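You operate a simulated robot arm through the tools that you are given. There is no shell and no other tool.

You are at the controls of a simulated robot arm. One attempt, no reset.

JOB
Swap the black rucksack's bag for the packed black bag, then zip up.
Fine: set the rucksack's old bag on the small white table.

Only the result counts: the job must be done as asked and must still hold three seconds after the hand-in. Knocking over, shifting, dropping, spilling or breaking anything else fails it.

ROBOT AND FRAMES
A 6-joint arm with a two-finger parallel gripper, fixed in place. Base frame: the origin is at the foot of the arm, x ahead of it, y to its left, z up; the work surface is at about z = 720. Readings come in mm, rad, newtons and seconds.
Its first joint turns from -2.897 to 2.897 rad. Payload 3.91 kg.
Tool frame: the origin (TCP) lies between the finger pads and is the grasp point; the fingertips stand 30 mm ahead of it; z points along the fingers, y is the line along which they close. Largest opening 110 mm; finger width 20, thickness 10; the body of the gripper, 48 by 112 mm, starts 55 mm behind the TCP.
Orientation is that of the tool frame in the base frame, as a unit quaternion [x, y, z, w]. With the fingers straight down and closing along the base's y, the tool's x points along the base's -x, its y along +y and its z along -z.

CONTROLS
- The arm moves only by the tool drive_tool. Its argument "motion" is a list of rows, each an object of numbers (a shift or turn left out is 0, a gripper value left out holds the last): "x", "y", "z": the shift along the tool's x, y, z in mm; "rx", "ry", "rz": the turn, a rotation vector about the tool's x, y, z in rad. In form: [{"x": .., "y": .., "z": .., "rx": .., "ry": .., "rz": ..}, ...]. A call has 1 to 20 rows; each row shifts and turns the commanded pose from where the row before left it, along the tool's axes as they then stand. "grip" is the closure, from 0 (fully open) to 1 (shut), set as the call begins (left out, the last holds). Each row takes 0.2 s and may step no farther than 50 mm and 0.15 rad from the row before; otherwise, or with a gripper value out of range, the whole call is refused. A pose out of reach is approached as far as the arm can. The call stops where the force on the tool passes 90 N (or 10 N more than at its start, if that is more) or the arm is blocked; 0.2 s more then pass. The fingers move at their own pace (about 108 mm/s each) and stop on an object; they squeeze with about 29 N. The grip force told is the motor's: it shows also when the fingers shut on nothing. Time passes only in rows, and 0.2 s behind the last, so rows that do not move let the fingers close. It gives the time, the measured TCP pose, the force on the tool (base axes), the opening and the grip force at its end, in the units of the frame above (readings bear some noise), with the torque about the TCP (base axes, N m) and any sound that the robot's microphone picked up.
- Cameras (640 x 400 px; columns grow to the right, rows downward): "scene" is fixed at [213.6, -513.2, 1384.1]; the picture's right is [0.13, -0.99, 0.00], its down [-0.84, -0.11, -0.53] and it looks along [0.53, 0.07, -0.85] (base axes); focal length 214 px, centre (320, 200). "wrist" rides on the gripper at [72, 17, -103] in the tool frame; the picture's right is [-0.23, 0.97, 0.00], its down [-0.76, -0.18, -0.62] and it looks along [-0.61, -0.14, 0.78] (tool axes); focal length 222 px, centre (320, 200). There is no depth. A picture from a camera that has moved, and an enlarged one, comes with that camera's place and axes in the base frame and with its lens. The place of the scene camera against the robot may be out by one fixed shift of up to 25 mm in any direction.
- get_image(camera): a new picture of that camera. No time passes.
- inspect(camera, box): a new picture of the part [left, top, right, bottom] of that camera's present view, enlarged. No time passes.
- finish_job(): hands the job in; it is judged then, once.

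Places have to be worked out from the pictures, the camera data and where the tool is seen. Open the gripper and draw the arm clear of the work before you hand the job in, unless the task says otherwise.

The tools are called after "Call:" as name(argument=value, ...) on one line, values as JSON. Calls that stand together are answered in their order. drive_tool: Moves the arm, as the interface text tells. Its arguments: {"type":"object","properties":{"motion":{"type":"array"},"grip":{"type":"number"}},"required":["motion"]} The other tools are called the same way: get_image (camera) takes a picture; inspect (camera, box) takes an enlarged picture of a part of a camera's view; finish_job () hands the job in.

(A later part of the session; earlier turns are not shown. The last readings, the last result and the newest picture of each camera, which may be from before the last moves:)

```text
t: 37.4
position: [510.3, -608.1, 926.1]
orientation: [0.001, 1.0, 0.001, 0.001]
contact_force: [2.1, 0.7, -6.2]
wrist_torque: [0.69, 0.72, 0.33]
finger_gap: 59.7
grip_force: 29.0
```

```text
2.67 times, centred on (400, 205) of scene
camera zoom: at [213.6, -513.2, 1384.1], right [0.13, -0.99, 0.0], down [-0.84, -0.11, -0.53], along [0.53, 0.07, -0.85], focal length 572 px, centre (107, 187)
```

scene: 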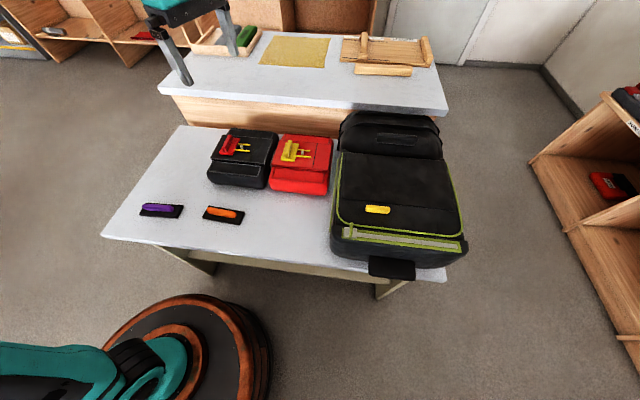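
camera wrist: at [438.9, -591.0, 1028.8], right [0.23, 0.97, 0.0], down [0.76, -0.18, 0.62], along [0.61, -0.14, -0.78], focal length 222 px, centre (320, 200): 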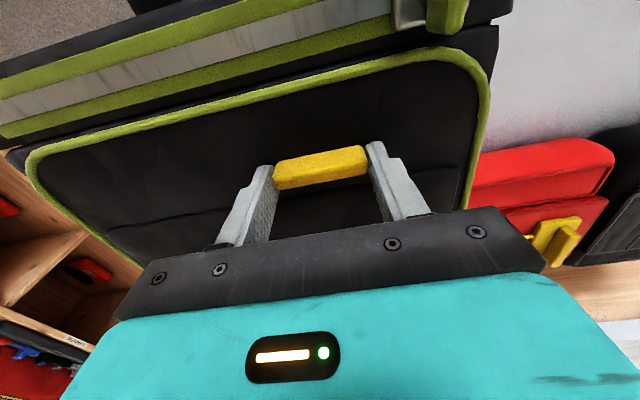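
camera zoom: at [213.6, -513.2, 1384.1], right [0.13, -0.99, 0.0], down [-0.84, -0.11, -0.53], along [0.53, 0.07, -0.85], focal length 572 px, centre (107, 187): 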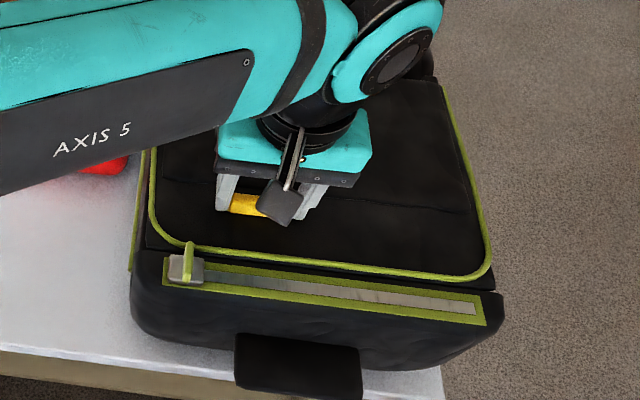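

The flap rises freely at about 6 N, so the zip is open. I continue lifting along an arc around the rear hinge, estimated at x≈712.

Call:
drive_tool(motion=[{"x": -2.5, "z": -21.4}, {"x": -4.4, "z": -20.6}, {"x": -5.2, "z": -16.7}, {}])

Call:
get_image(camera="wrist")

Call:
inspect(camera="scene", box=[320, 100, 480, 280])

```text
t: 38.4
position: [523.0, -608.4, 986.0]
orientation: [0.0, 1.0, 0.0, 0.001]
contact_force: [-0.6, -0.1, -0.4]
wrist_torque: [-0.03, -0.02, -0.01]
finger_gap: 44.2
grip_force: 0.1
```

```text
taken
camera wrist: at [449.6, -591.3, 1089.6], right [0.23, 0.97, 0.0], down [0.76, -0.18, 0.62], along [0.61, -0.14, -0.78], focal length 222 px, centre (320, 200)
```

wrist: 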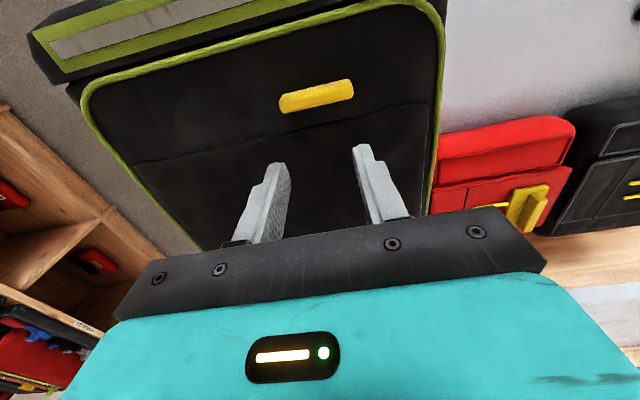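

```text
2.22 times, centred on (400, 190) of scene
camera zoom: at [213.6, -513.2, 1384.1], right [0.13, -0.99, 0.0], down [-0.84, -0.11, -0.53], along [0.53, 0.07, -0.85], focal length 477 px, centre (142, 222)
```

zoom: 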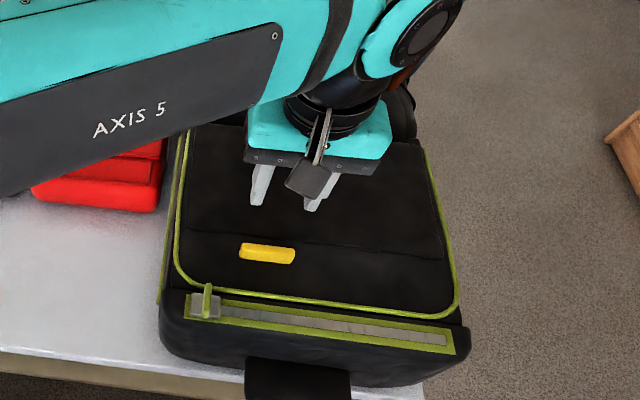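

The grip slipped and the flap is closed again. I'll re-grip slightly deeper and lift in small steps, reading the force, to learn whether the flap is locked by the zip after a little slack.

Call:
drive_tool(motion=[{}, {"x": 6, "z": 0}, {"x": 6, "z": 30}, {"z": 30}], grip=0)

Call:
drive_tool(motion=[{"z": 6}, {"z": 3}])

Call:
get_image(camera="wrist")

```text
t: 39.4
position: [512.6, -606.6, 925.9]
orientation: [0.0, 1.0, 0.0, 0.001]
contact_force: [-0.2, -0.1, 0.7]
wrist_torque: [-0.04, -0.01, 0.05]
finger_gap: 110.0
grip_force: 0.1
```

```text
t: 40.0
position: [511.4, -608.3, 917.2]
orientation: [0.0, 1.0, 0.0, 0.001]
contact_force: [0.4, -0.1, -0.4]
wrist_torque: [0.0, 0.02, -0.02]
finger_gap: 109.9
grip_force: 0.1
```

```text
taken
camera wrist: at [438.8, -590.6, 1019.7], right [0.23, 0.97, 0.0], down [0.76, -0.18, 0.62], along [0.61, -0.14, -0.78], focal length 222 px, centre (320, 200)
```

wrist: 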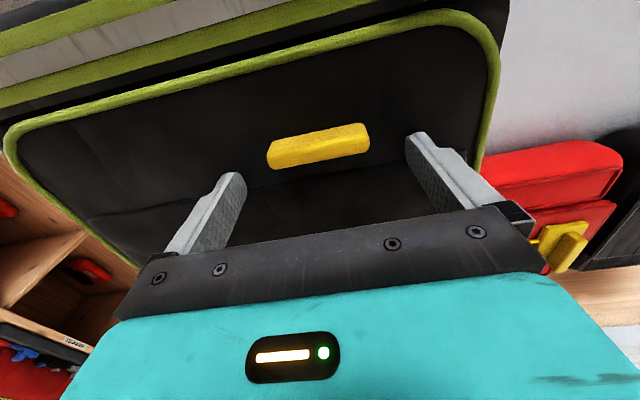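

The flap looks to have changed pose compared with before. I check it in the scene view.

Call:
inspect(camera="scene", box=[320, 100, 480, 280])

Call:
inspect(camera="wrist", box=[0, 0, 520, 240])

```text
2.22 times, centred on (400, 190) of scene
camera zoom: at [213.6, -513.2, 1384.1], right [0.13, -0.99, 0.0], down [-0.84, -0.11, -0.53], along [0.53, 0.07, -0.85], focal length 477 px, centre (142, 222)
```

zoom: 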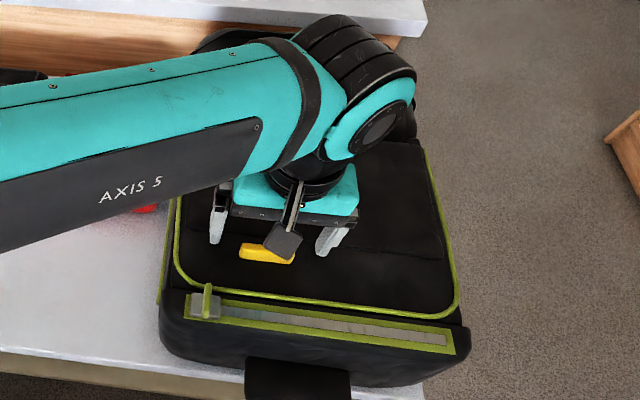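

```text
1.23 times, centred on (260, 120) of wrist
camera zoom: at [438.8, -590.6, 1019.7], right [0.23, 0.97, 0.0], down [0.76, -0.18, 0.62], along [0.61, -0.14, -0.78], focal length 273 px, centre (394, 298)
```

zoom: 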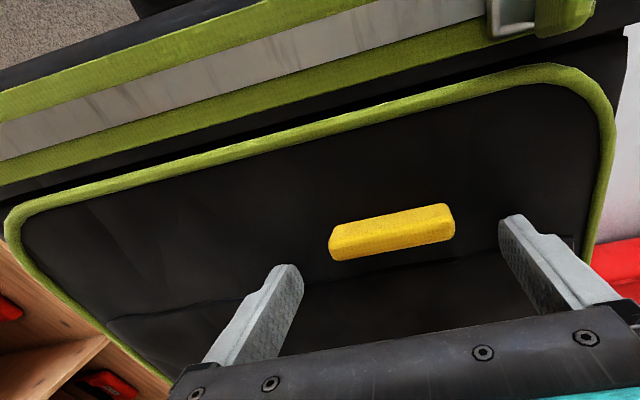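

The slider and flap both appear shifted in the view. I back off to the earlier viewpoint at (424,-595,1049) to compare against the earlier picture.

Call:
drive_tool(motion=[{"z": -44}, {"z": -44}, {"x": 44, "z": -44}, {"x": 43, "y": 13}], grip=0)

Call:
get_image(camera="wrist")

Call:
inspect(camera="wrist", box=[160, 0, 460, 190])

Call:
inspect(camera="scene", box=[320, 100, 480, 290])

```text
refused: row 3 steps farther than a row can; nothing moved
```

```text
taken
camera wrist: at [438.8, -590.6, 1019.7], right [0.23, 0.97, 0.0], down [0.76, -0.18, 0.62], along [0.61, -0.14, -0.78], focal length 222 px, centre (320, 200)
```

wrist: 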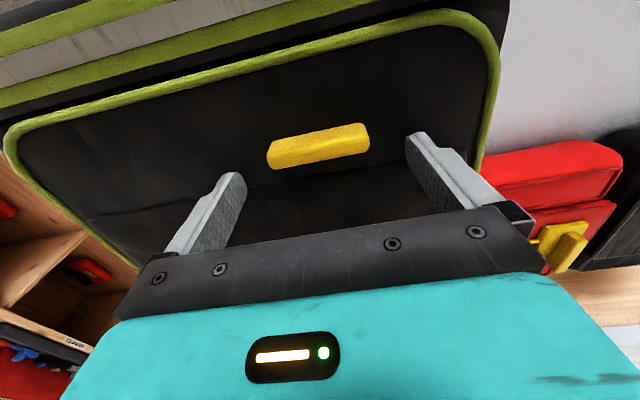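

```text
2.11 times, centred on (310, 95) of wrist
camera zoom: at [438.8, -590.6, 1019.7], right [0.23, 0.97, 0.0], down [0.76, -0.18, 0.62], along [0.61, -0.14, -0.78], focal length 468 px, centre (341, 421)
```

zoom: 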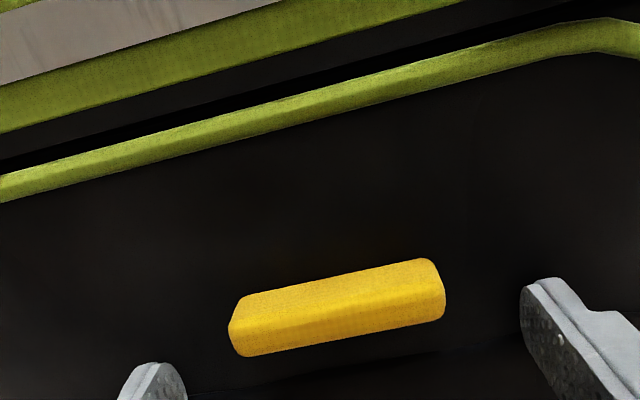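

```text
2.11 times, centred on (400, 195) of scene
camera zoom: at [213.6, -513.2, 1384.1], right [0.13, -0.99, 0.0], down [-0.84, -0.11, -0.53], along [0.53, 0.07, -0.85], focal length 452 px, centre (152, 210)
```

zoom: 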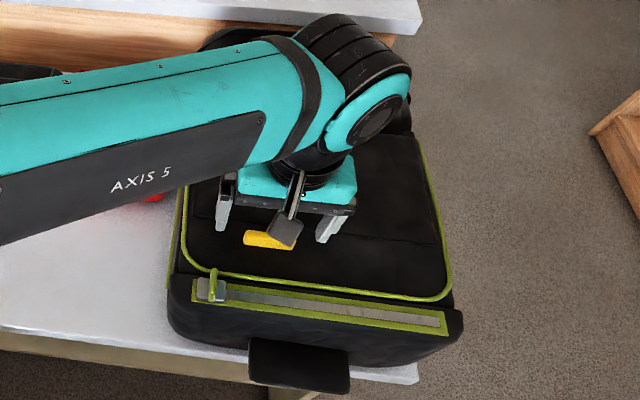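

The scene view shows that the rucksack itself moved about 15 mm toward the robot, so the flap was held by the zip and I lifted the bag with it. I must unzip first, so I back off and view the slider closely.

Call:
drive_tool(motion=[{"z": -44}, {"z": -44}, {"x": 44}, {"x": 44, "y": 10}, {"z": -40}], grip=0)

Call:
get_image(camera="wrist")

Call:
inspect(camera="wrist", box=[160, 0, 460, 190])

Call:
inspect(camera="scene", box=[320, 100, 480, 290])

```text
t: 41.2
position: [423.5, -598.8, 1046.3]
orientation: [-0.001, 1.0, 0.0, 0.001]
contact_force: [0.3, -0.4, -0.2]
wrist_torque: [0.05, 0.06, -0.01]
finger_gap: 109.8
grip_force: 0.0
```

```text
taken
camera wrist: at [350.4, -580.6, 1148.7], right [0.23, 0.97, 0.0], down [0.76, -0.18, 0.62], along [0.61, -0.14, -0.78], focal length 222 px, centre (320, 200)
```

wrist: 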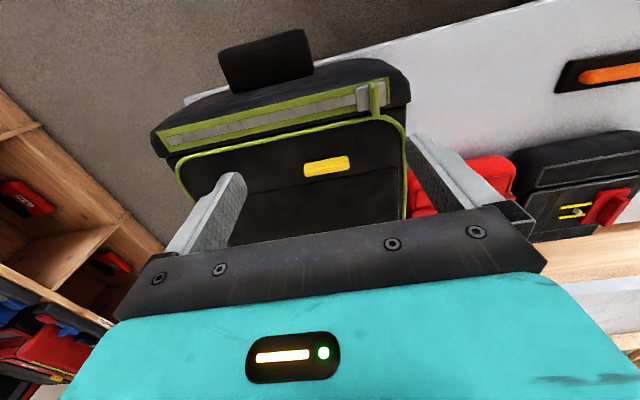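

```text
2.11 times, centred on (310, 95) of wrist
camera zoom: at [350.4, -580.6, 1148.7], right [0.23, 0.97, 0.0], down [0.76, -0.18, 0.62], along [0.61, -0.14, -0.78], focal length 468 px, centre (341, 421)
```

zoom: 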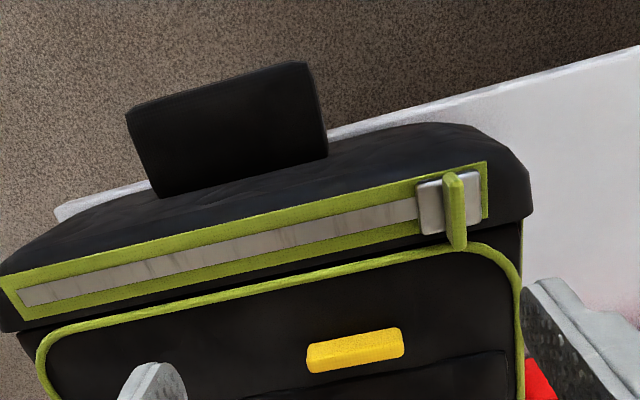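

```text
2.11 times, centred on (400, 195) of scene
camera zoom: at [213.6, -513.2, 1384.1], right [0.13, -0.99, 0.0], down [-0.84, -0.11, -0.53], along [0.53, 0.07, -0.85], focal length 452 px, centre (152, 210)
```

zoom: 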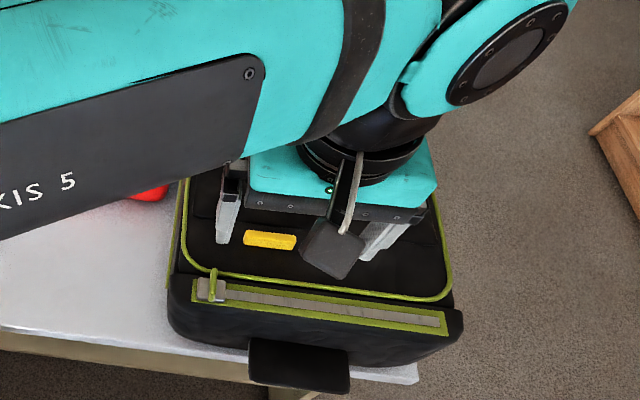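

The slider's pull tab is a fin at about x 414–442, y≈-538, z 880–908, and the zip track runs along -y to about y=-800. I position above the tab with the fingers partly closed so I can pinch it across y.

Call:
drive_tool(motion=[{"x": -5, "y": 30}, {"y": 30}, {"z": 43}, {"z": 43}], grip=0.55)

Call:
get_image(camera="wrist")

Call:
inspect(camera="scene", box=[330, 190, 410, 260])

Call:
inspect(camera="wrist", box=[200, 0, 440, 180])

```text
t: 42.2
position: [426.4, -541.5, 960.2]
orientation: [0.001, 1.0, -0.001, 0.001]
contact_force: [-0.8, 0.1, 0.0]
wrist_torque: [-0.06, 0.0, -0.01]
finger_gap: 49.5
grip_force: 0.0
```

```text
taken
camera wrist: at [354.5, -524.2, 1062.7], right [0.23, 0.97, 0.0], down [0.76, -0.18, 0.63], along [0.61, -0.14, -0.78], focal length 222 px, centre (320, 200)
```

wrist: 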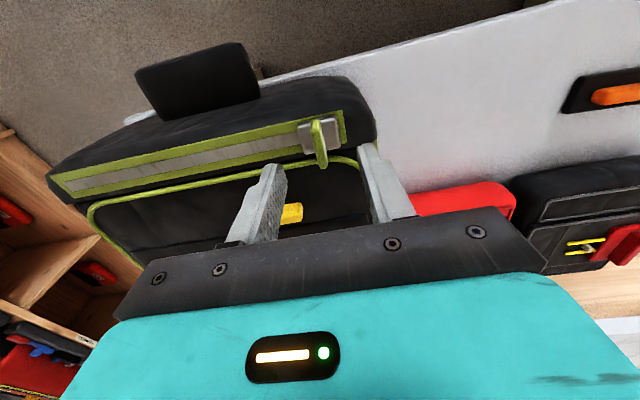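

```text
5.71 times, centred on (370, 225) of scene
camera zoom: at [213.6, -513.2, 1384.1], right [0.13, -0.99, 0.0], down [-0.84, -0.11, -0.53], along [0.53, 0.07, -0.85], focal length 1226 px, centre (34, 57)
```

zoom: 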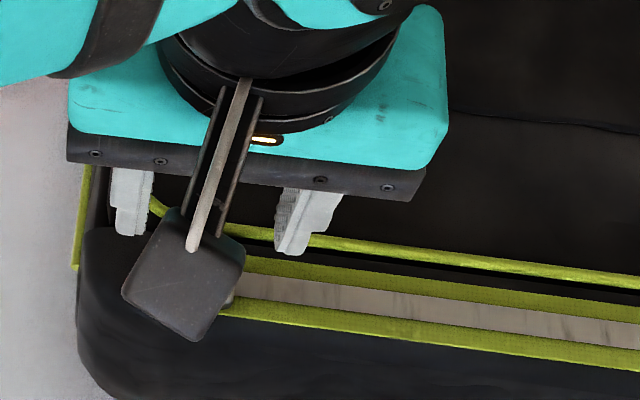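

```text
2.22 times, centred on (320, 90) of wrist
camera zoom: at [354.5, -524.2, 1062.7], right [0.23, 0.97, 0.0], down [0.76, -0.18, 0.63], along [0.61, -0.14, -0.78], focal length 494 px, centre (320, 444)
```

zoom: 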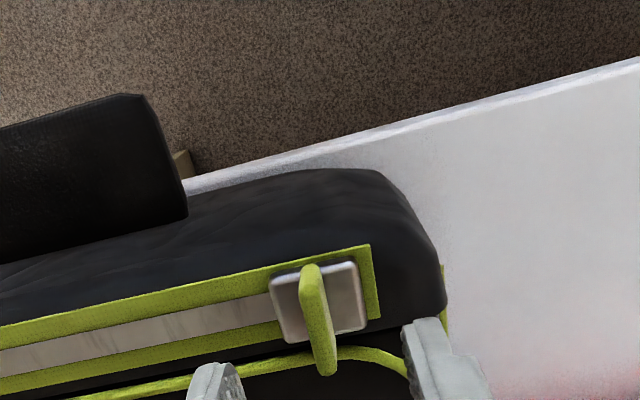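

The tab is a bar along x from x≈407 to 440 at y≈-541, top z≈911, above a slider body whose top is at z≈888. The TCP is already centred, so I descend 37 mm to put the tips at about z≈893 and close.

Call:
drive_tool(motion=[{"z": 20}, {"z": 17}])

Call:
get_image(camera="wrist")

Call:
drive_tool(motion=[{}, {}, {}], grip=1)

Call:
get_image(camera="wrist")

```text
t: 42.8
position: [426.4, -538.5, 921.6]
orientation: [0.0, 1.0, 0.0, 0.001]
contact_force: [-0.1, 0.8, 0.9]
wrist_torque: [0.01, 0.0, 0.0]
finger_gap: 49.4
grip_force: 0.1
```

```text
taken
camera wrist: at [354.5, -521.6, 1024.2], right [0.23, 0.97, 0.0], down [0.76, -0.18, 0.62], along [0.61, -0.14, -0.78], focal length 222 px, centre (320, 200)
```

wrist: 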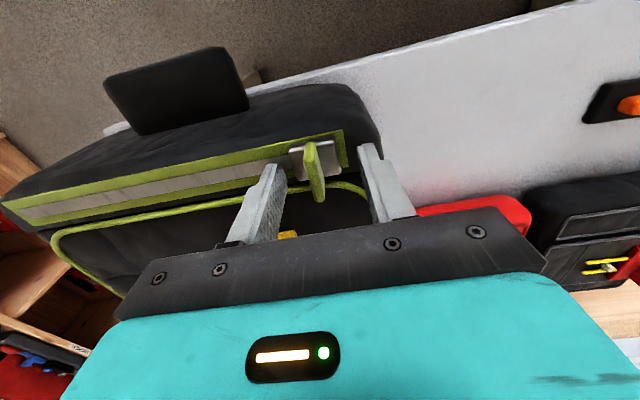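

```text
t: 43.6
position: [426.7, -538.3, 921.9]
orientation: [0.0, 1.0, 0.001, 0.001]
contact_force: [1.4, -1.8, 0.1]
wrist_torque: [-0.06, -0.21, -0.3]
finger_gap: 31.6
grip_force: 28.9
```

```text
taken
camera wrist: at [354.6, -521.8, 1024.1], right [0.23, 0.97, 0.0], down [0.76, -0.18, 0.62], along [0.61, -0.14, -0.78], focal length 222 px, centre (320, 200)
```

wrist: 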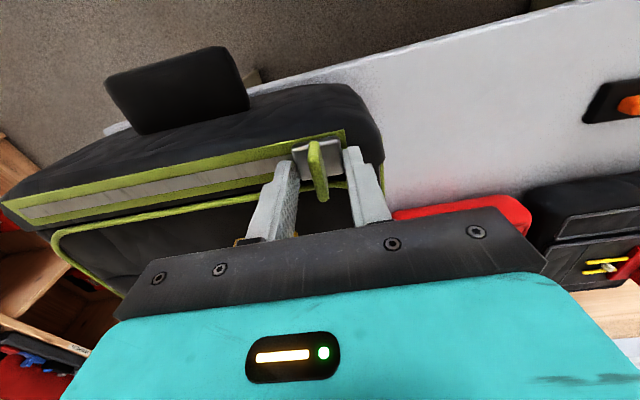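

The fingers closed at 31.6 mm, so they hold the slider body itself, which is a solid hold. I slide gently toward -y along the track while monitoring force.

Call:
drive_tool(motion=[{"y": -5}, {"y": -5}, {"y": -5}, {}])

Call:
get_image(camera="wrist")

Call:
inspect(camera="scene", box=[320, 100, 480, 290])

```text
t: 44.6
position: [426.9, -553.1, 921.3]
orientation: [0.0, 1.0, -0.001, 0.001]
contact_force: [-5.3, -0.1, 0.3]
wrist_torque: [0.07, 0.64, -0.28]
finger_gap: 31.2
grip_force: 29.0
```

```text
taken
camera wrist: at [354.6, -536.5, 1024.4], right [0.23, 0.97, 0.0], down [0.76, -0.18, 0.62], along [0.61, -0.14, -0.78], focal length 222 px, centre (320, 200)
```

wrist: 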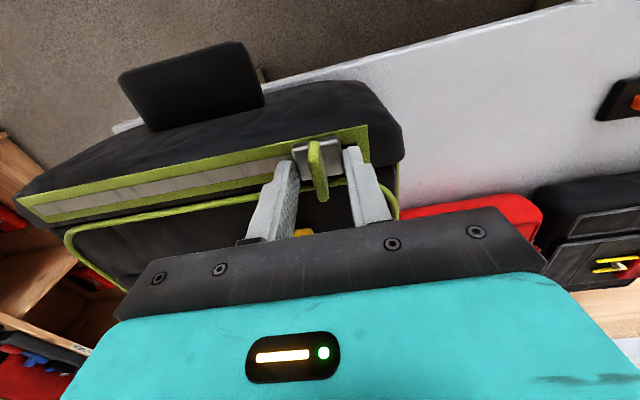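

```text
2.11 times, centred on (400, 195) of scene
camera zoom: at [213.6, -513.2, 1384.1], right [0.13, -0.99, 0.0], down [-0.84, -0.11, -0.53], along [0.53, 0.07, -0.85], focal length 452 px, centre (152, 210)
```

zoom: 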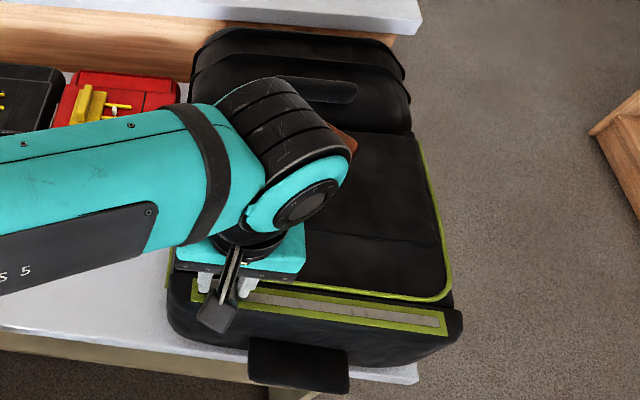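

The slider moves along the track with little drag, while a small sideways force shows that the track drifts toward -x. I continue with a slight -x drift.

Call:
drive_tool(motion=[{"x": 0.8, "y": -10}, {"x": 0.5, "y": -12}, {"x": 0.5, "y": -12}, {}])

Call:
get_image(camera="wrist")

```text
t: 45.6
position: [426.4, -586.6, 921.4]
orientation: [0.0, 1.0, -0.001, 0.0]
contact_force: [3.8, 0.6, 2.7]
wrist_torque: [0.05, -0.21, -0.3]
finger_gap: 31.7
grip_force: 29.3
```

```text
taken
camera wrist: at [354.0, -570.3, 1024.1], right [0.23, 0.97, 0.0], down [0.76, -0.18, 0.63], along [0.61, -0.14, -0.78], focal length 222 px, centre (320, 200)
```

wrist: 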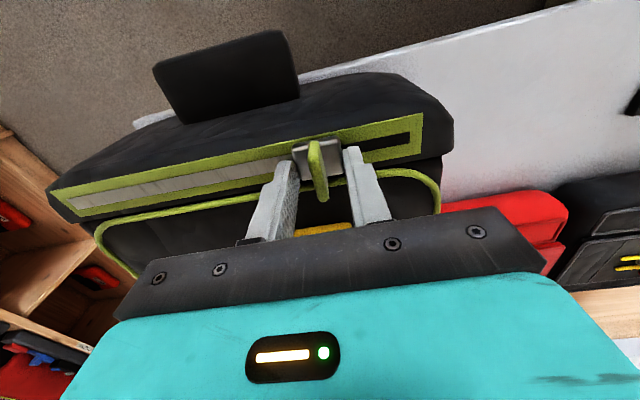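

Behind the slider the track turns black (open), so moving right unzips it. I continue toward the right end.

Call:
drive_tool(motion=[{"x": 0.2, "y": -15}, {"x": 0.3, "y": -15}, {"x": 0.3, "y": -15}, {"x": 0.3, "y": -15}, {"x": 0.3, "y": -15}, {"x": 0.3, "y": -15}, {}])

Call:
get_image(camera="wrist")

```text
t: 47.2
position: [423.3, -677.8, 920.7]
orientation: [0.0, 1.0, -0.001, 0.001]
contact_force: [4.3, -0.8, -0.5]
wrist_torque: [-0.03, -0.07, -0.16]
finger_gap: 31.2
grip_force: 28.6
```

```text
taken
camera wrist: at [351.3, -660.6, 1024.2], right [0.23, 0.97, 0.0], down [0.76, -0.18, 0.62], along [0.61, -0.14, -0.78], focal length 222 px, centre (320, 200)
```

wrist: 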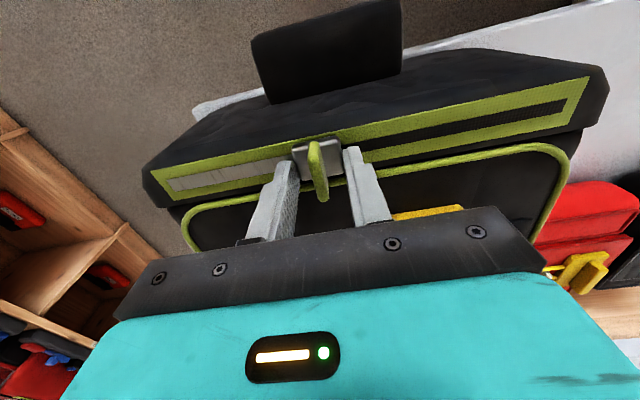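

It is working smoothly. I continue to the right end of the track, with smaller steps as I near y≈-780.

Call:
drive_tool(motion=[{"x": 0.2, "y": -15}, {"x": 0.2, "y": -15}, {"x": 0.2, "y": -15}, {"x": 0.2, "y": -15}, {"x": 0.2, "y": -15}, {"x": 0.2, "y": -10}, {}])

Call:
get_image(camera="wrist")

Call:
inspect(camera="wrist", box=[200, 60, 440, 220])

```text
t: 48.8
position: [424.3, -763.1, 922.0]
orientation: [0.001, 1.0, 0.0, 0.001]
contact_force: [3.6, 0.6, 0.2]
wrist_torque: [-0.01, -0.36, -0.07]
finger_gap: 31.3
grip_force: 29.4
```

```text
taken
camera wrist: at [351.4, -746.3, 1024.3], right [0.23, 0.97, 0.0], down [0.76, -0.18, 0.62], along [0.61, -0.14, -0.78], focal length 222 px, centre (320, 200)
```

wrist: 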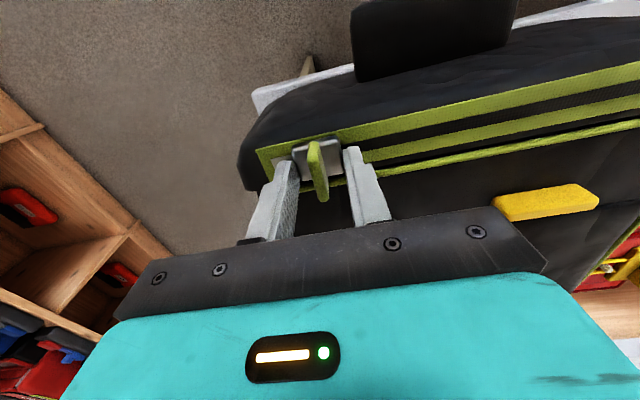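

```text
2.50 times, centred on (320, 140) of wrist
camera zoom: at [351.4, -746.3, 1024.3], right [0.23, 0.97, 0.0], down [0.76, -0.18, 0.62], along [0.61, -0.14, -0.78], focal length 555 px, centre (320, 350)
```

zoom: 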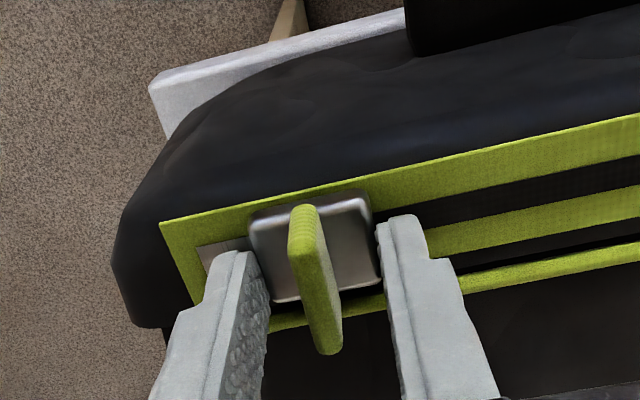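

About 13 mm of closed track remains. I push on gently to the end stop.

Call:
drive_tool(motion=[{"y": -4}, {"y": -4}, {"y": -3}, {"y": -2}, {}])

Call:
inspect(camera="wrist", box=[200, 60, 440, 220])

```text
t: 50.0
position: [422.4, -775.5, 921.3]
orientation: [0.001, 1.0, 0.0, 0.001]
contact_force: [5.1, -0.4, 0.9]
wrist_torque: [-0.02, -0.12, 0.08]
finger_gap: 31.5
grip_force: 28.9
```

```text
2.50 times, centred on (320, 140) of wrist
camera zoom: at [350.7, -758.4, 1024.2], right [0.23, 0.97, 0.0], down [0.76, -0.18, 0.62], along [0.61, -0.14, -0.78], focal length 555 px, centre (320, 350)
```

zoom: 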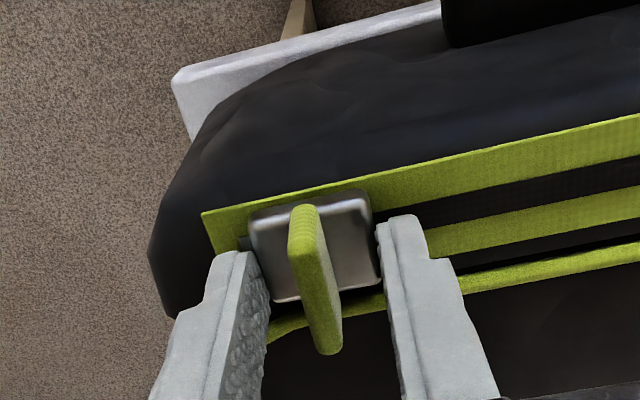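

It is almost at the end, so I move a few more mm.

Call:
drive_tool(motion=[{"y": -2}, {"y": -2}, {}])

Call:
inspect(camera="wrist", box=[200, 60, 440, 220])

```text
t: 50.8
position: [423.0, -779.8, 921.8]
orientation: [0.0, 1.0, 0.001, 0.001]
contact_force: [8.3, 0.6, 5.2]
wrist_torque: [0.03, -0.43, 0.01]
finger_gap: 31.4
grip_force: 29.0
```

```text
2.50 times, centred on (320, 140) of wrist
camera zoom: at [350.3, -762.7, 1024.2], right [0.23, 0.97, 0.0], down [0.76, -0.18, 0.62], along [0.61, -0.14, -0.78], focal length 555 px, centre (320, 350)
```

zoom: 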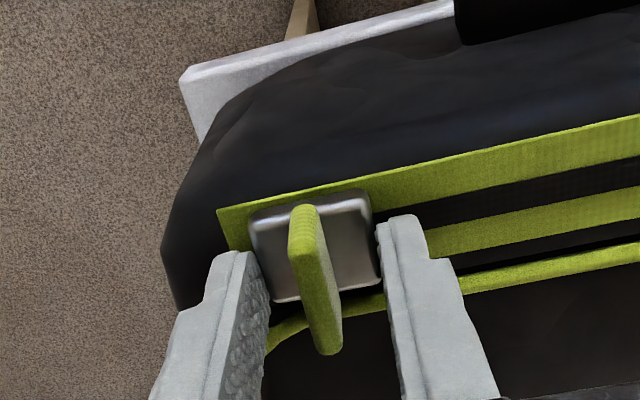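

Call:
drive_tool(motion=[{"y": -2}, {"y": -1.5}, {}])

Call:
inspect(camera="wrist", box=[200, 60, 440, 220])

Call:
inspect(camera="scene", box=[320, 100, 480, 290])

```text
t: 51.6
position: [423.8, -782.3, 921.5]
orientation: [0.0, 1.0, -0.001, 0.001]
contact_force: [10.4, 0.9, 9.5]
wrist_torque: [0.02, -0.23, 0.05]
finger_gap: 31.4
grip_force: 29.1
```

```text
2.50 times, centred on (320, 140) of wrist
camera zoom: at [350.1, -765.4, 1024.2], right [0.23, 0.97, 0.0], down [0.76, -0.18, 0.62], along [0.61, -0.14, -0.78], focal length 555 px, centre (320, 350)
```

zoom: 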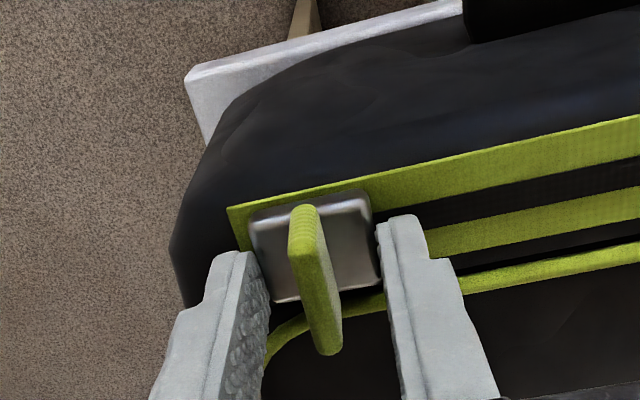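

```text
2.11 times, centred on (400, 195) of scene
camera zoom: at [213.6, -513.2, 1384.1], right [0.13, -0.99, 0.0], down [-0.84, -0.11, -0.53], along [0.53, 0.07, -0.85], focal length 452 px, centre (152, 210)
```

zoom: 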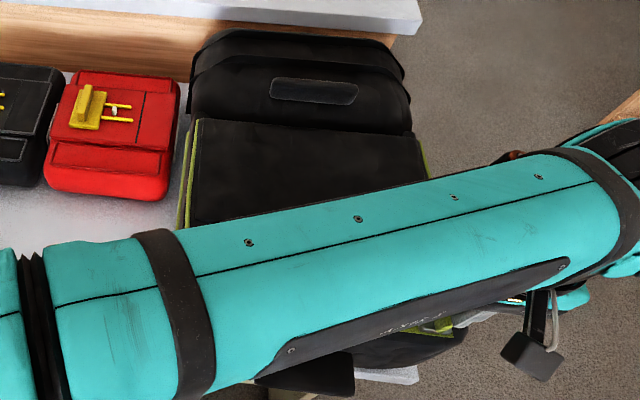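

The slider is at the right end and the track is fully black (open). I release it and rise.

Call:
drive_tool(motion=[{}, {}, {"z": -20}, {"z": -40}, {"z": -40}], grip=0.5)

Call:
drive_tool(motion=[{"y": 43}, {"y": 43}, {"y": 43}, {"y": 43}, {"z": -20}], grip=0)

Call:
get_image(camera="wrist")

Call:
inspect(camera="wrist", box=[160, 0, 460, 190])

Call:
inspect(camera="scene", box=[320, 100, 480, 290])

```text
t: 52.8
position: [421.1, -781.7, 1022.4]
orientation: [0.0, 1.0, 0.0, 0.002]
contact_force: [-0.3, 0.2, -0.8]
wrist_torque: [-0.03, -0.02, -0.02]
finger_gap: 54.8
grip_force: 0.1
```

```text
t: 54.0
position: [421.0, -612.4, 1041.2]
orientation: [0.0, 1.0, 0.0, 0.001]
contact_force: [-0.8, 0.1, -0.2]
wrist_torque: [0.02, -0.01, 0.01]
finger_gap: 109.9
grip_force: 0.2
```

```text
taken
camera wrist: at [349.3, -594.9, 1144.4], right [0.23, 0.97, 0.0], down [0.76, -0.18, 0.62], along [0.61, -0.14, -0.78], focal length 222 px, centre (320, 200)
```

wrist: 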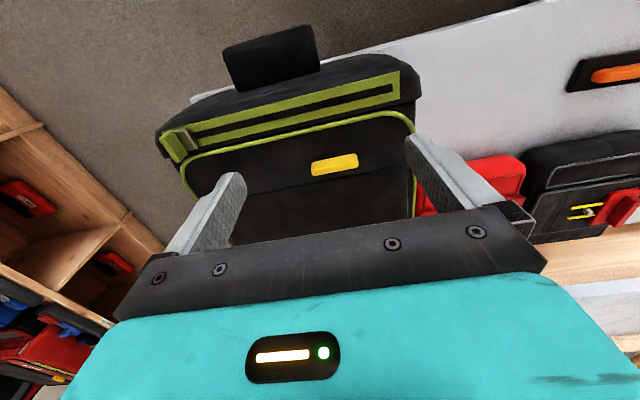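

```text
2.11 times, centred on (310, 95) of wrist
camera zoom: at [349.3, -594.9, 1144.4], right [0.23, 0.97, 0.0], down [0.76, -0.18, 0.62], along [0.61, -0.14, -0.78], focal length 468 px, centre (341, 421)
```

zoom: 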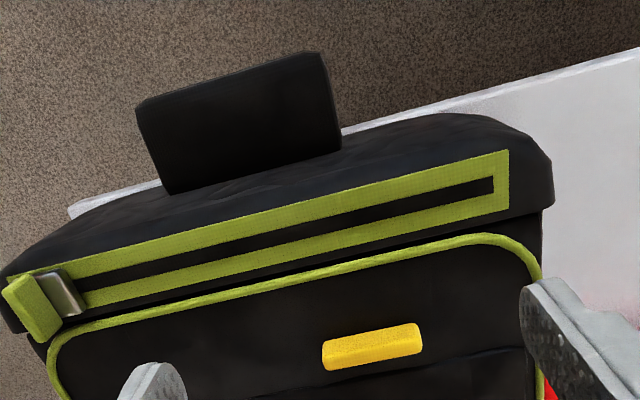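

```text
2.11 times, centred on (400, 195) of scene
camera zoom: at [213.6, -513.2, 1384.1], right [0.13, -0.99, 0.0], down [-0.84, -0.11, -0.53], along [0.53, 0.07, -0.85], focal length 452 px, centre (152, 210)
```

zoom: 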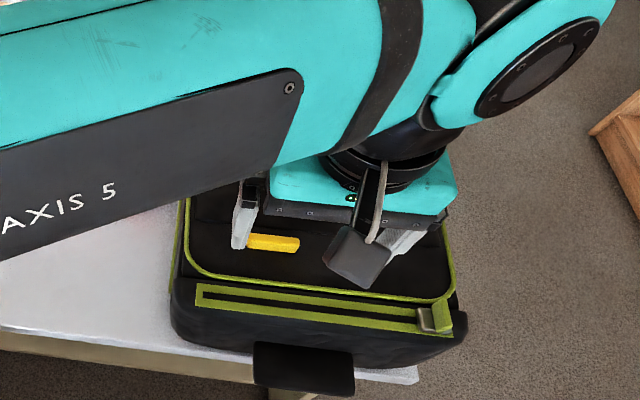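

Fully unzipped now. The yellow pull is at about (493,-609,896), so I move over it, descend and grip its ends again.

Call:
drive_tool(motion=[{"x": -36, "y": 2}, {"x": -36, "y": 2}, {"z": 45}, {"z": 42}, {"z": 25}], grip=0)

Call:
get_image(camera="wrist")

```text
t: 55.2
position: [495.2, -607.2, 930.5]
orientation: [0.0, 1.0, 0.0, 0.002]
contact_force: [-0.2, 0.6, 1.1]
wrist_torque: [-0.05, -0.02, 0.01]
finger_gap: 109.8
grip_force: 0.0
```

```text
taken
camera wrist: at [423.4, -590.7, 1033.0], right [0.23, 0.97, 0.0], down [0.76, -0.18, 0.62], along [0.61, -0.14, -0.78], focal length 222 px, centre (320, 200)
```

wrist: 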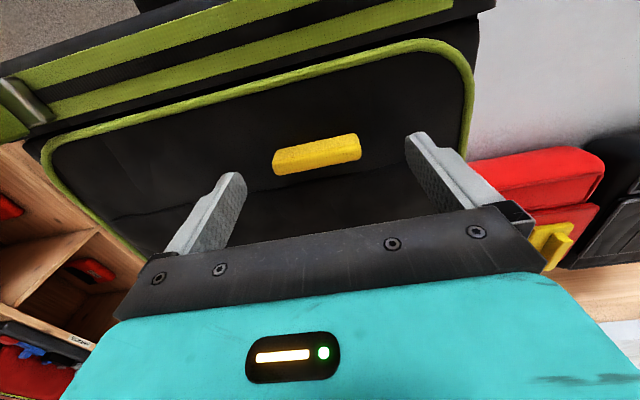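

Call:
drive_tool(motion=[{"x": 2, "y": -2, "z": 12}, {"z": 4}], grip=0)

Call:
drive_tool(motion=[{}, {}, {}], grip=0.65)

Call:
get_image(camera="wrist")

```text
t: 55.8
position: [493.2, -608.3, 915.7]
orientation: [0.0, 1.0, -0.002, 0.001]
contact_force: [6.4, -2.2, 22.9]
wrist_torque: [1.26, -0.19, -0.4]
finger_gap: 108.5
grip_force: 0.1
```

```text
t: 56.6
position: [492.8, -607.8, 915.1]
orientation: [0.0, 1.0, -0.001, 0.002]
contact_force: [2.9, -1.3, 37.9]
wrist_torque: [2.02, -0.22, 0.32]
finger_gap: 79.0
grip_force: 29.2
```

```text
taken
camera wrist: at [419.8, -591.3, 1017.7], right [0.23, 0.97, 0.0], down [0.76, -0.18, 0.63], along [0.61, -0.14, -0.78], focal length 222 px, centre (320, 200)
```

wrist: 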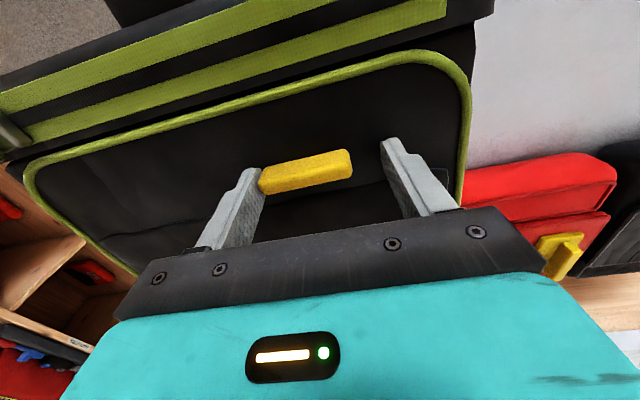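

The tips are pressing on the flap (38 N), which stalls the fingers. I raise a few mm and let the fingers close on the handle.

Call:
drive_tool(motion=[{"z": -2}, {}, {"z": -1.5}, {}, {}], grip=0.65)

Call:
get_image(camera="wrist")

```text
t: 57.8
position: [491.7, -608.1, 916.0]
orientation: [0.0, 1.0, 0.002, 0.0]
contact_force: [-5.0, -3.4, 0.7]
wrist_torque: [-0.25, 0.75, -0.87]
finger_gap: 59.6
grip_force: 29.7
```

```text
taken
camera wrist: at [420.3, -591.1, 1018.8], right [0.23, 0.97, 0.0], down [0.76, -0.18, 0.62], along [0.61, -0.14, -0.78], focal length 222 px, centre (320, 200)
```

wrist: 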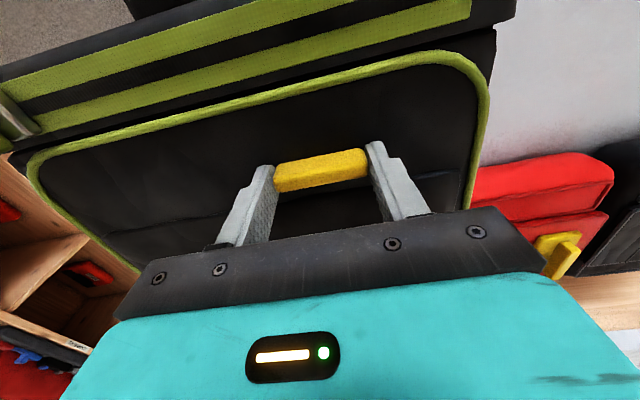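

It is gripped at 59.6 mm. I lift in small steps and read the force.

Call:
drive_tool(motion=[{"z": -5}, {"z": -5}, {}])

Call:
drive_tool(motion=[{"z": -10, "x": -0.5}, {"z": -10, "x": -1}, {}])

Call:
get_image(camera="wrist")

Call:
inspect(camera="scene", box=[320, 100, 480, 290])

```text
t: 58.6
position: [493.7, -607.8, 927.7]
orientation: [-0.001, 1.0, 0.0, 0.001]
contact_force: [5.1, 2.1, 0.0]
wrist_torque: [0.51, 0.59, 0.34]
finger_gap: 59.6
grip_force: 29.0
```

```text
t: 59.4
position: [495.4, -608.5, 947.1]
orientation: [0.0, 1.0, 0.0, 0.001]
contact_force: [3.0, 2.0, -0.2]
wrist_torque: [-0.05, 0.65, 0.07]
finger_gap: 59.5
grip_force: 28.9
```

```text
taken
camera wrist: at [422.2, -591.5, 1049.6], right [0.23, 0.97, 0.0], down [0.76, -0.18, 0.62], along [0.61, -0.14, -0.78], focal length 222 px, centre (320, 200)
```

wrist: 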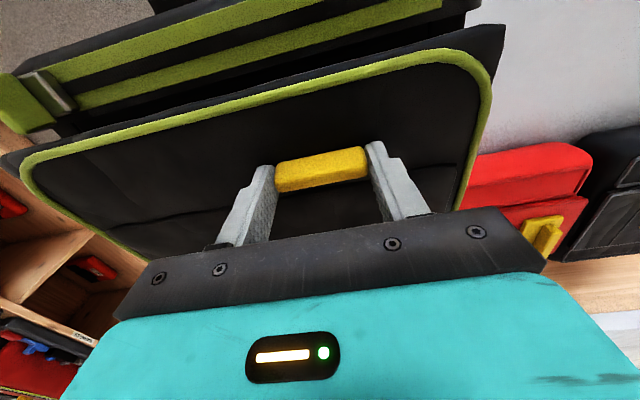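

```text
2.11 times, centred on (400, 195) of scene
camera zoom: at [213.6, -513.2, 1384.1], right [0.13, -0.99, 0.0], down [-0.84, -0.11, -0.53], along [0.53, 0.07, -0.85], focal length 452 px, centre (152, 210)
```

zoom: 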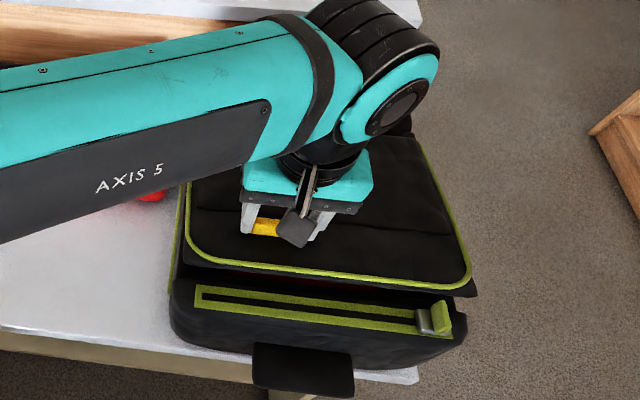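

The flap opens freely now. I continue along the arc to about 40°.

Call:
drive_tool(motion=[{"x": -5.3, "z": -24}, {"x": -9.6, "z": -26.4}, {"x": -13.1, "z": -24.7}, {"x": -16.5, "z": -22.7}, {}])

Call:
get_image(camera="wrist")

Call:
inspect(camera="scene", box=[320, 100, 480, 290])

```text
t: 60.6
position: [539.4, -608.0, 1043.6]
orientation: [0.0, 1.0, 0.001, 0.001]
contact_force: [2.9, -1.3, -2.5]
wrist_torque: [-0.57, 0.84, 0.63]
finger_gap: 59.9
grip_force: 29.4
```

```text
taken
camera wrist: at [467.3, -591.1, 1146.9], right [0.23, 0.97, 0.0], down [0.76, -0.18, 0.62], along [0.61, -0.14, -0.78], focal length 222 px, centre (320, 200)
```

wrist: 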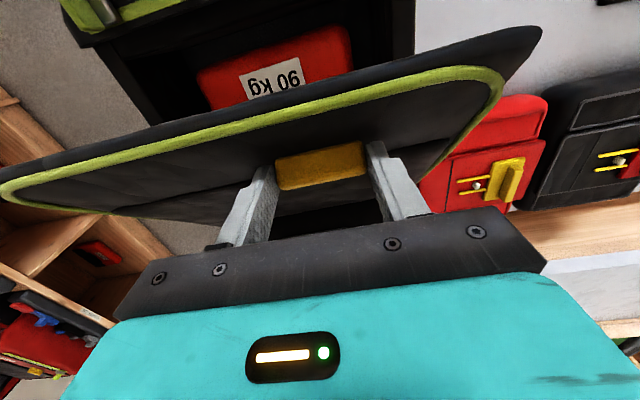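

```text
2.11 times, centred on (400, 195) of scene
camera zoom: at [213.6, -513.2, 1384.1], right [0.13, -0.99, 0.0], down [-0.84, -0.11, -0.53], along [0.53, 0.07, -0.85], focal length 452 px, centre (152, 210)
```

zoom: 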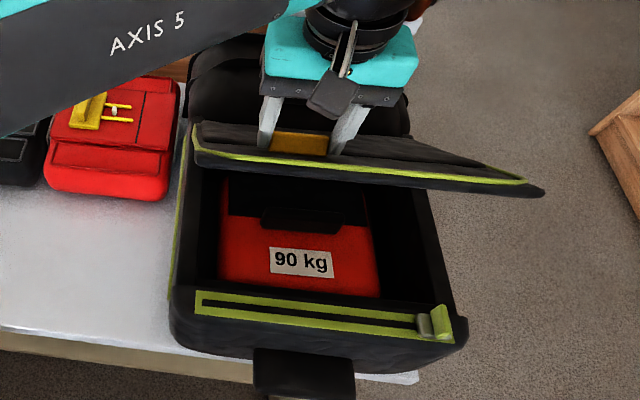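

The flap opens and inside lies a red/black "90 kg" bag with a black handle, which is the rucksack's old bag. I continue opening to about 64°.

Call:
drive_tool(motion=[{"x": -19.5, "z": -20.2}, {"x": -22.1, "z": -17.2}, {"x": -24.3, "z": -14.1}, {}])

Call:
get_image(camera="wrist")

Call:
inspect(camera="scene", box=[320, 80, 480, 290])

```text
t: 61.6
position: [605.4, -608.7, 1093.9]
orientation: [0.001, 1.0, 0.0, 0.0]
contact_force: [0.8, -1.3, -13.2]
wrist_torque: [-0.33, 0.84, 0.31]
finger_gap: 59.9
grip_force: 28.9
```

```text
taken
camera wrist: at [533.3, -591.2, 1198.5], right [0.23, 0.97, 0.0], down [0.76, -0.18, 0.62], along [0.61, -0.14, -0.78], focal length 222 px, centre (320, 200)
```

wrist: 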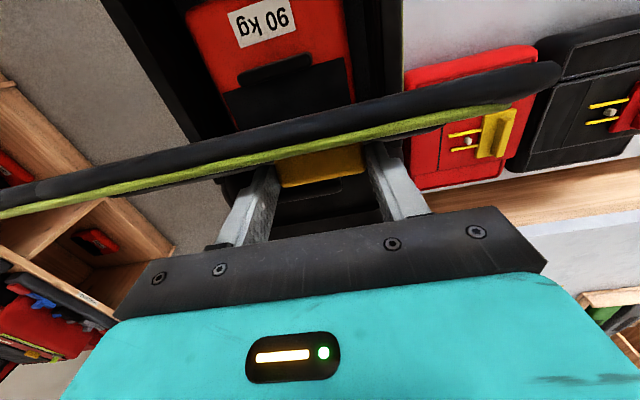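

```text
1.90 times, centred on (400, 185) of scene
camera zoom: at [213.6, -513.2, 1384.1], right [0.13, -0.99, 0.0], down [-0.84, -0.11, -0.53], along [0.53, 0.07, -0.85], focal length 408 px, centre (168, 229)
```

zoom: 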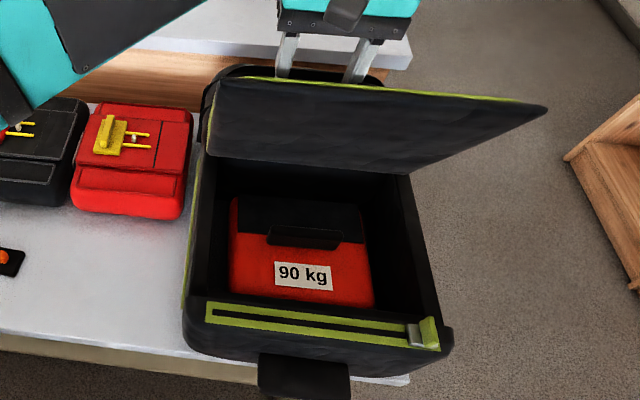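

The flap is at about 65° with a 13 N downward pull, so the true hinge is nearer x≈677 and the radius smaller. I continue mostly horizontally, slightly lower, to approach vertical.

Call:
drive_tool(motion=[{"x": -6, "z": 6}, {"x": -12, "z": 1}, {"x": -12, "z": 0}, {}])

Call:
get_image(camera="wrist")

Call:
inspect(camera="scene", box=[320, 60, 480, 290])

```text
t: 62.6
position: [632.4, -607.1, 1091.1]
orientation: [0.0, 1.0, -0.002, 0.002]
contact_force: [-9.4, 1.8, 40.9]
wrist_torque: [0.14, 0.19, -0.02]
finger_gap: 59.9
grip_force: 28.3
```

```text
taken
camera wrist: at [560.3, -589.4, 1193.8], right [0.23, 0.97, 0.0], down [0.76, -0.18, 0.63], along [0.61, -0.14, -0.78], focal length 222 px, centre (320, 200)
```

wrist: 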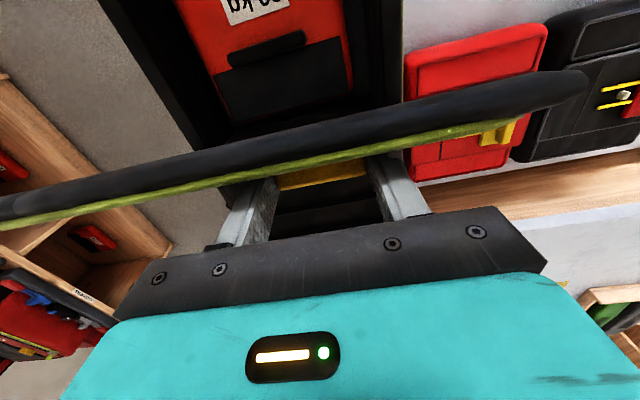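

```text
1.74 times, centred on (400, 175) of scene
camera zoom: at [213.6, -513.2, 1384.1], right [0.13, -0.99, 0.0], down [-0.84, -0.11, -0.53], along [0.53, 0.07, -0.85], focal length 373 px, centre (181, 244)
```

zoom: 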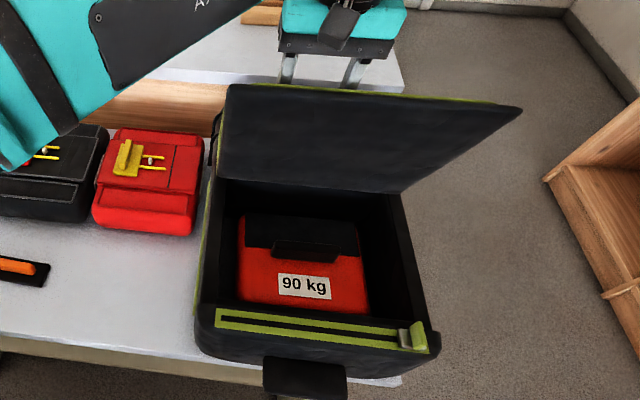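

Now the tool is about 5 mm too low (+41 N). I raise it slightly and continue toward vertical in small steps.

Call:
drive_tool(motion=[{"z": -4}, {}])

Call:
drive_tool(motion=[{"x": -8, "z": -1.5}, {"x": -8, "z": -1}, {}])

Call:
get_image(camera="wrist")

```text
t: 63.2
position: [634.5, -606.9, 1091.0]
orientation: [0.0, 1.0, 0.001, -0.001]
contact_force: [-5.0, 6.0, 4.3]
wrist_torque: [0.4, 1.04, -0.2]
finger_gap: 59.8
grip_force: 29.1
```

```text
t: 64.0
position: [651.1, -607.5, 1095.1]
orientation: [0.001, 1.0, 0.0, 0.001]
contact_force: [-1.9, 1.0, -7.3]
wrist_torque: [-0.01, 0.56, 0.02]
finger_gap: 59.8
grip_force: 28.7
```

```text
taken
camera wrist: at [578.3, -591.2, 1197.8], right [0.23, 0.97, 0.0], down [0.76, -0.18, 0.62], along [0.61, -0.14, -0.78], focal length 222 px, centre (320, 200)
```

wrist: 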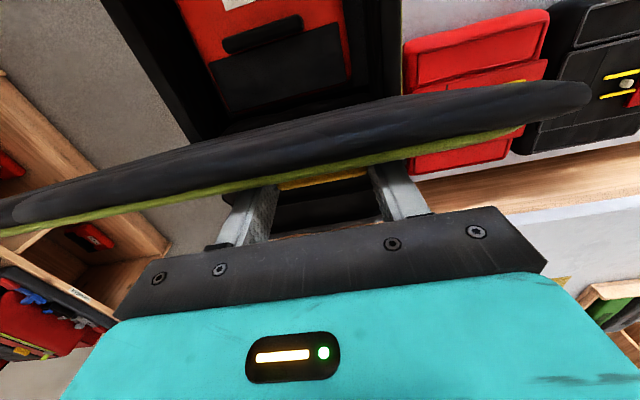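

The forces are small again, with the flap at about 80°. I continue over the top.

Call:
drive_tool(motion=[{"x": -8, "z": 0.5}, {"x": -8, "z": 0.5}, {}])

Call:
drive_tool(motion=[{"x": -8, "z": 1}, {"x": -8, "z": 1.5}, {}])

Call:
get_image(camera="wrist")

Call:
inspect(camera="scene", box=[320, 40, 480, 290])

```text
t: 64.8
position: [665.7, -607.2, 1097.1]
orientation: [0.0, 1.0, -0.001, 0.002]
contact_force: [-2.5, 1.3, 10.4]
wrist_torque: [0.34, 0.51, -0.24]
finger_gap: 59.9
grip_force: 28.9
```

```text
t: 65.6
position: [681.0, -607.3, 1096.3]
orientation: [0.001, 1.0, -0.002, 0.002]
contact_force: [1.7, -3.2, 41.0]
wrist_torque: [-0.16, -0.08, -0.11]
finger_gap: 59.6
grip_force: 29.2
```

```text
taken
camera wrist: at [608.3, -590.0, 1198.4], right [0.23, 0.97, 0.0], down [0.76, -0.18, 0.63], along [0.61, -0.14, -0.78], focal length 222 px, centre (320, 200)
```

wrist: 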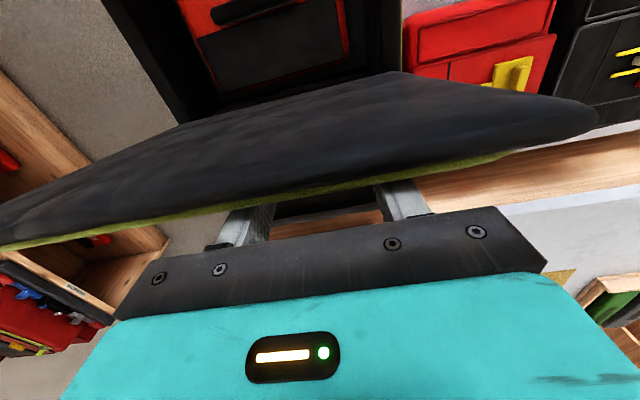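

```text
1.60 times, centred on (400, 165) of scene
camera zoom: at [213.6, -513.2, 1384.1], right [0.13, -0.99, 0.0], down [-0.84, -0.11, -0.53], along [0.53, 0.07, -0.85], focal length 343 px, centre (192, 256)
```

zoom: 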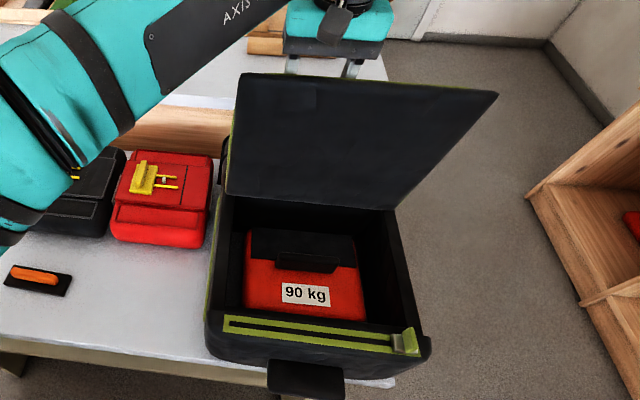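

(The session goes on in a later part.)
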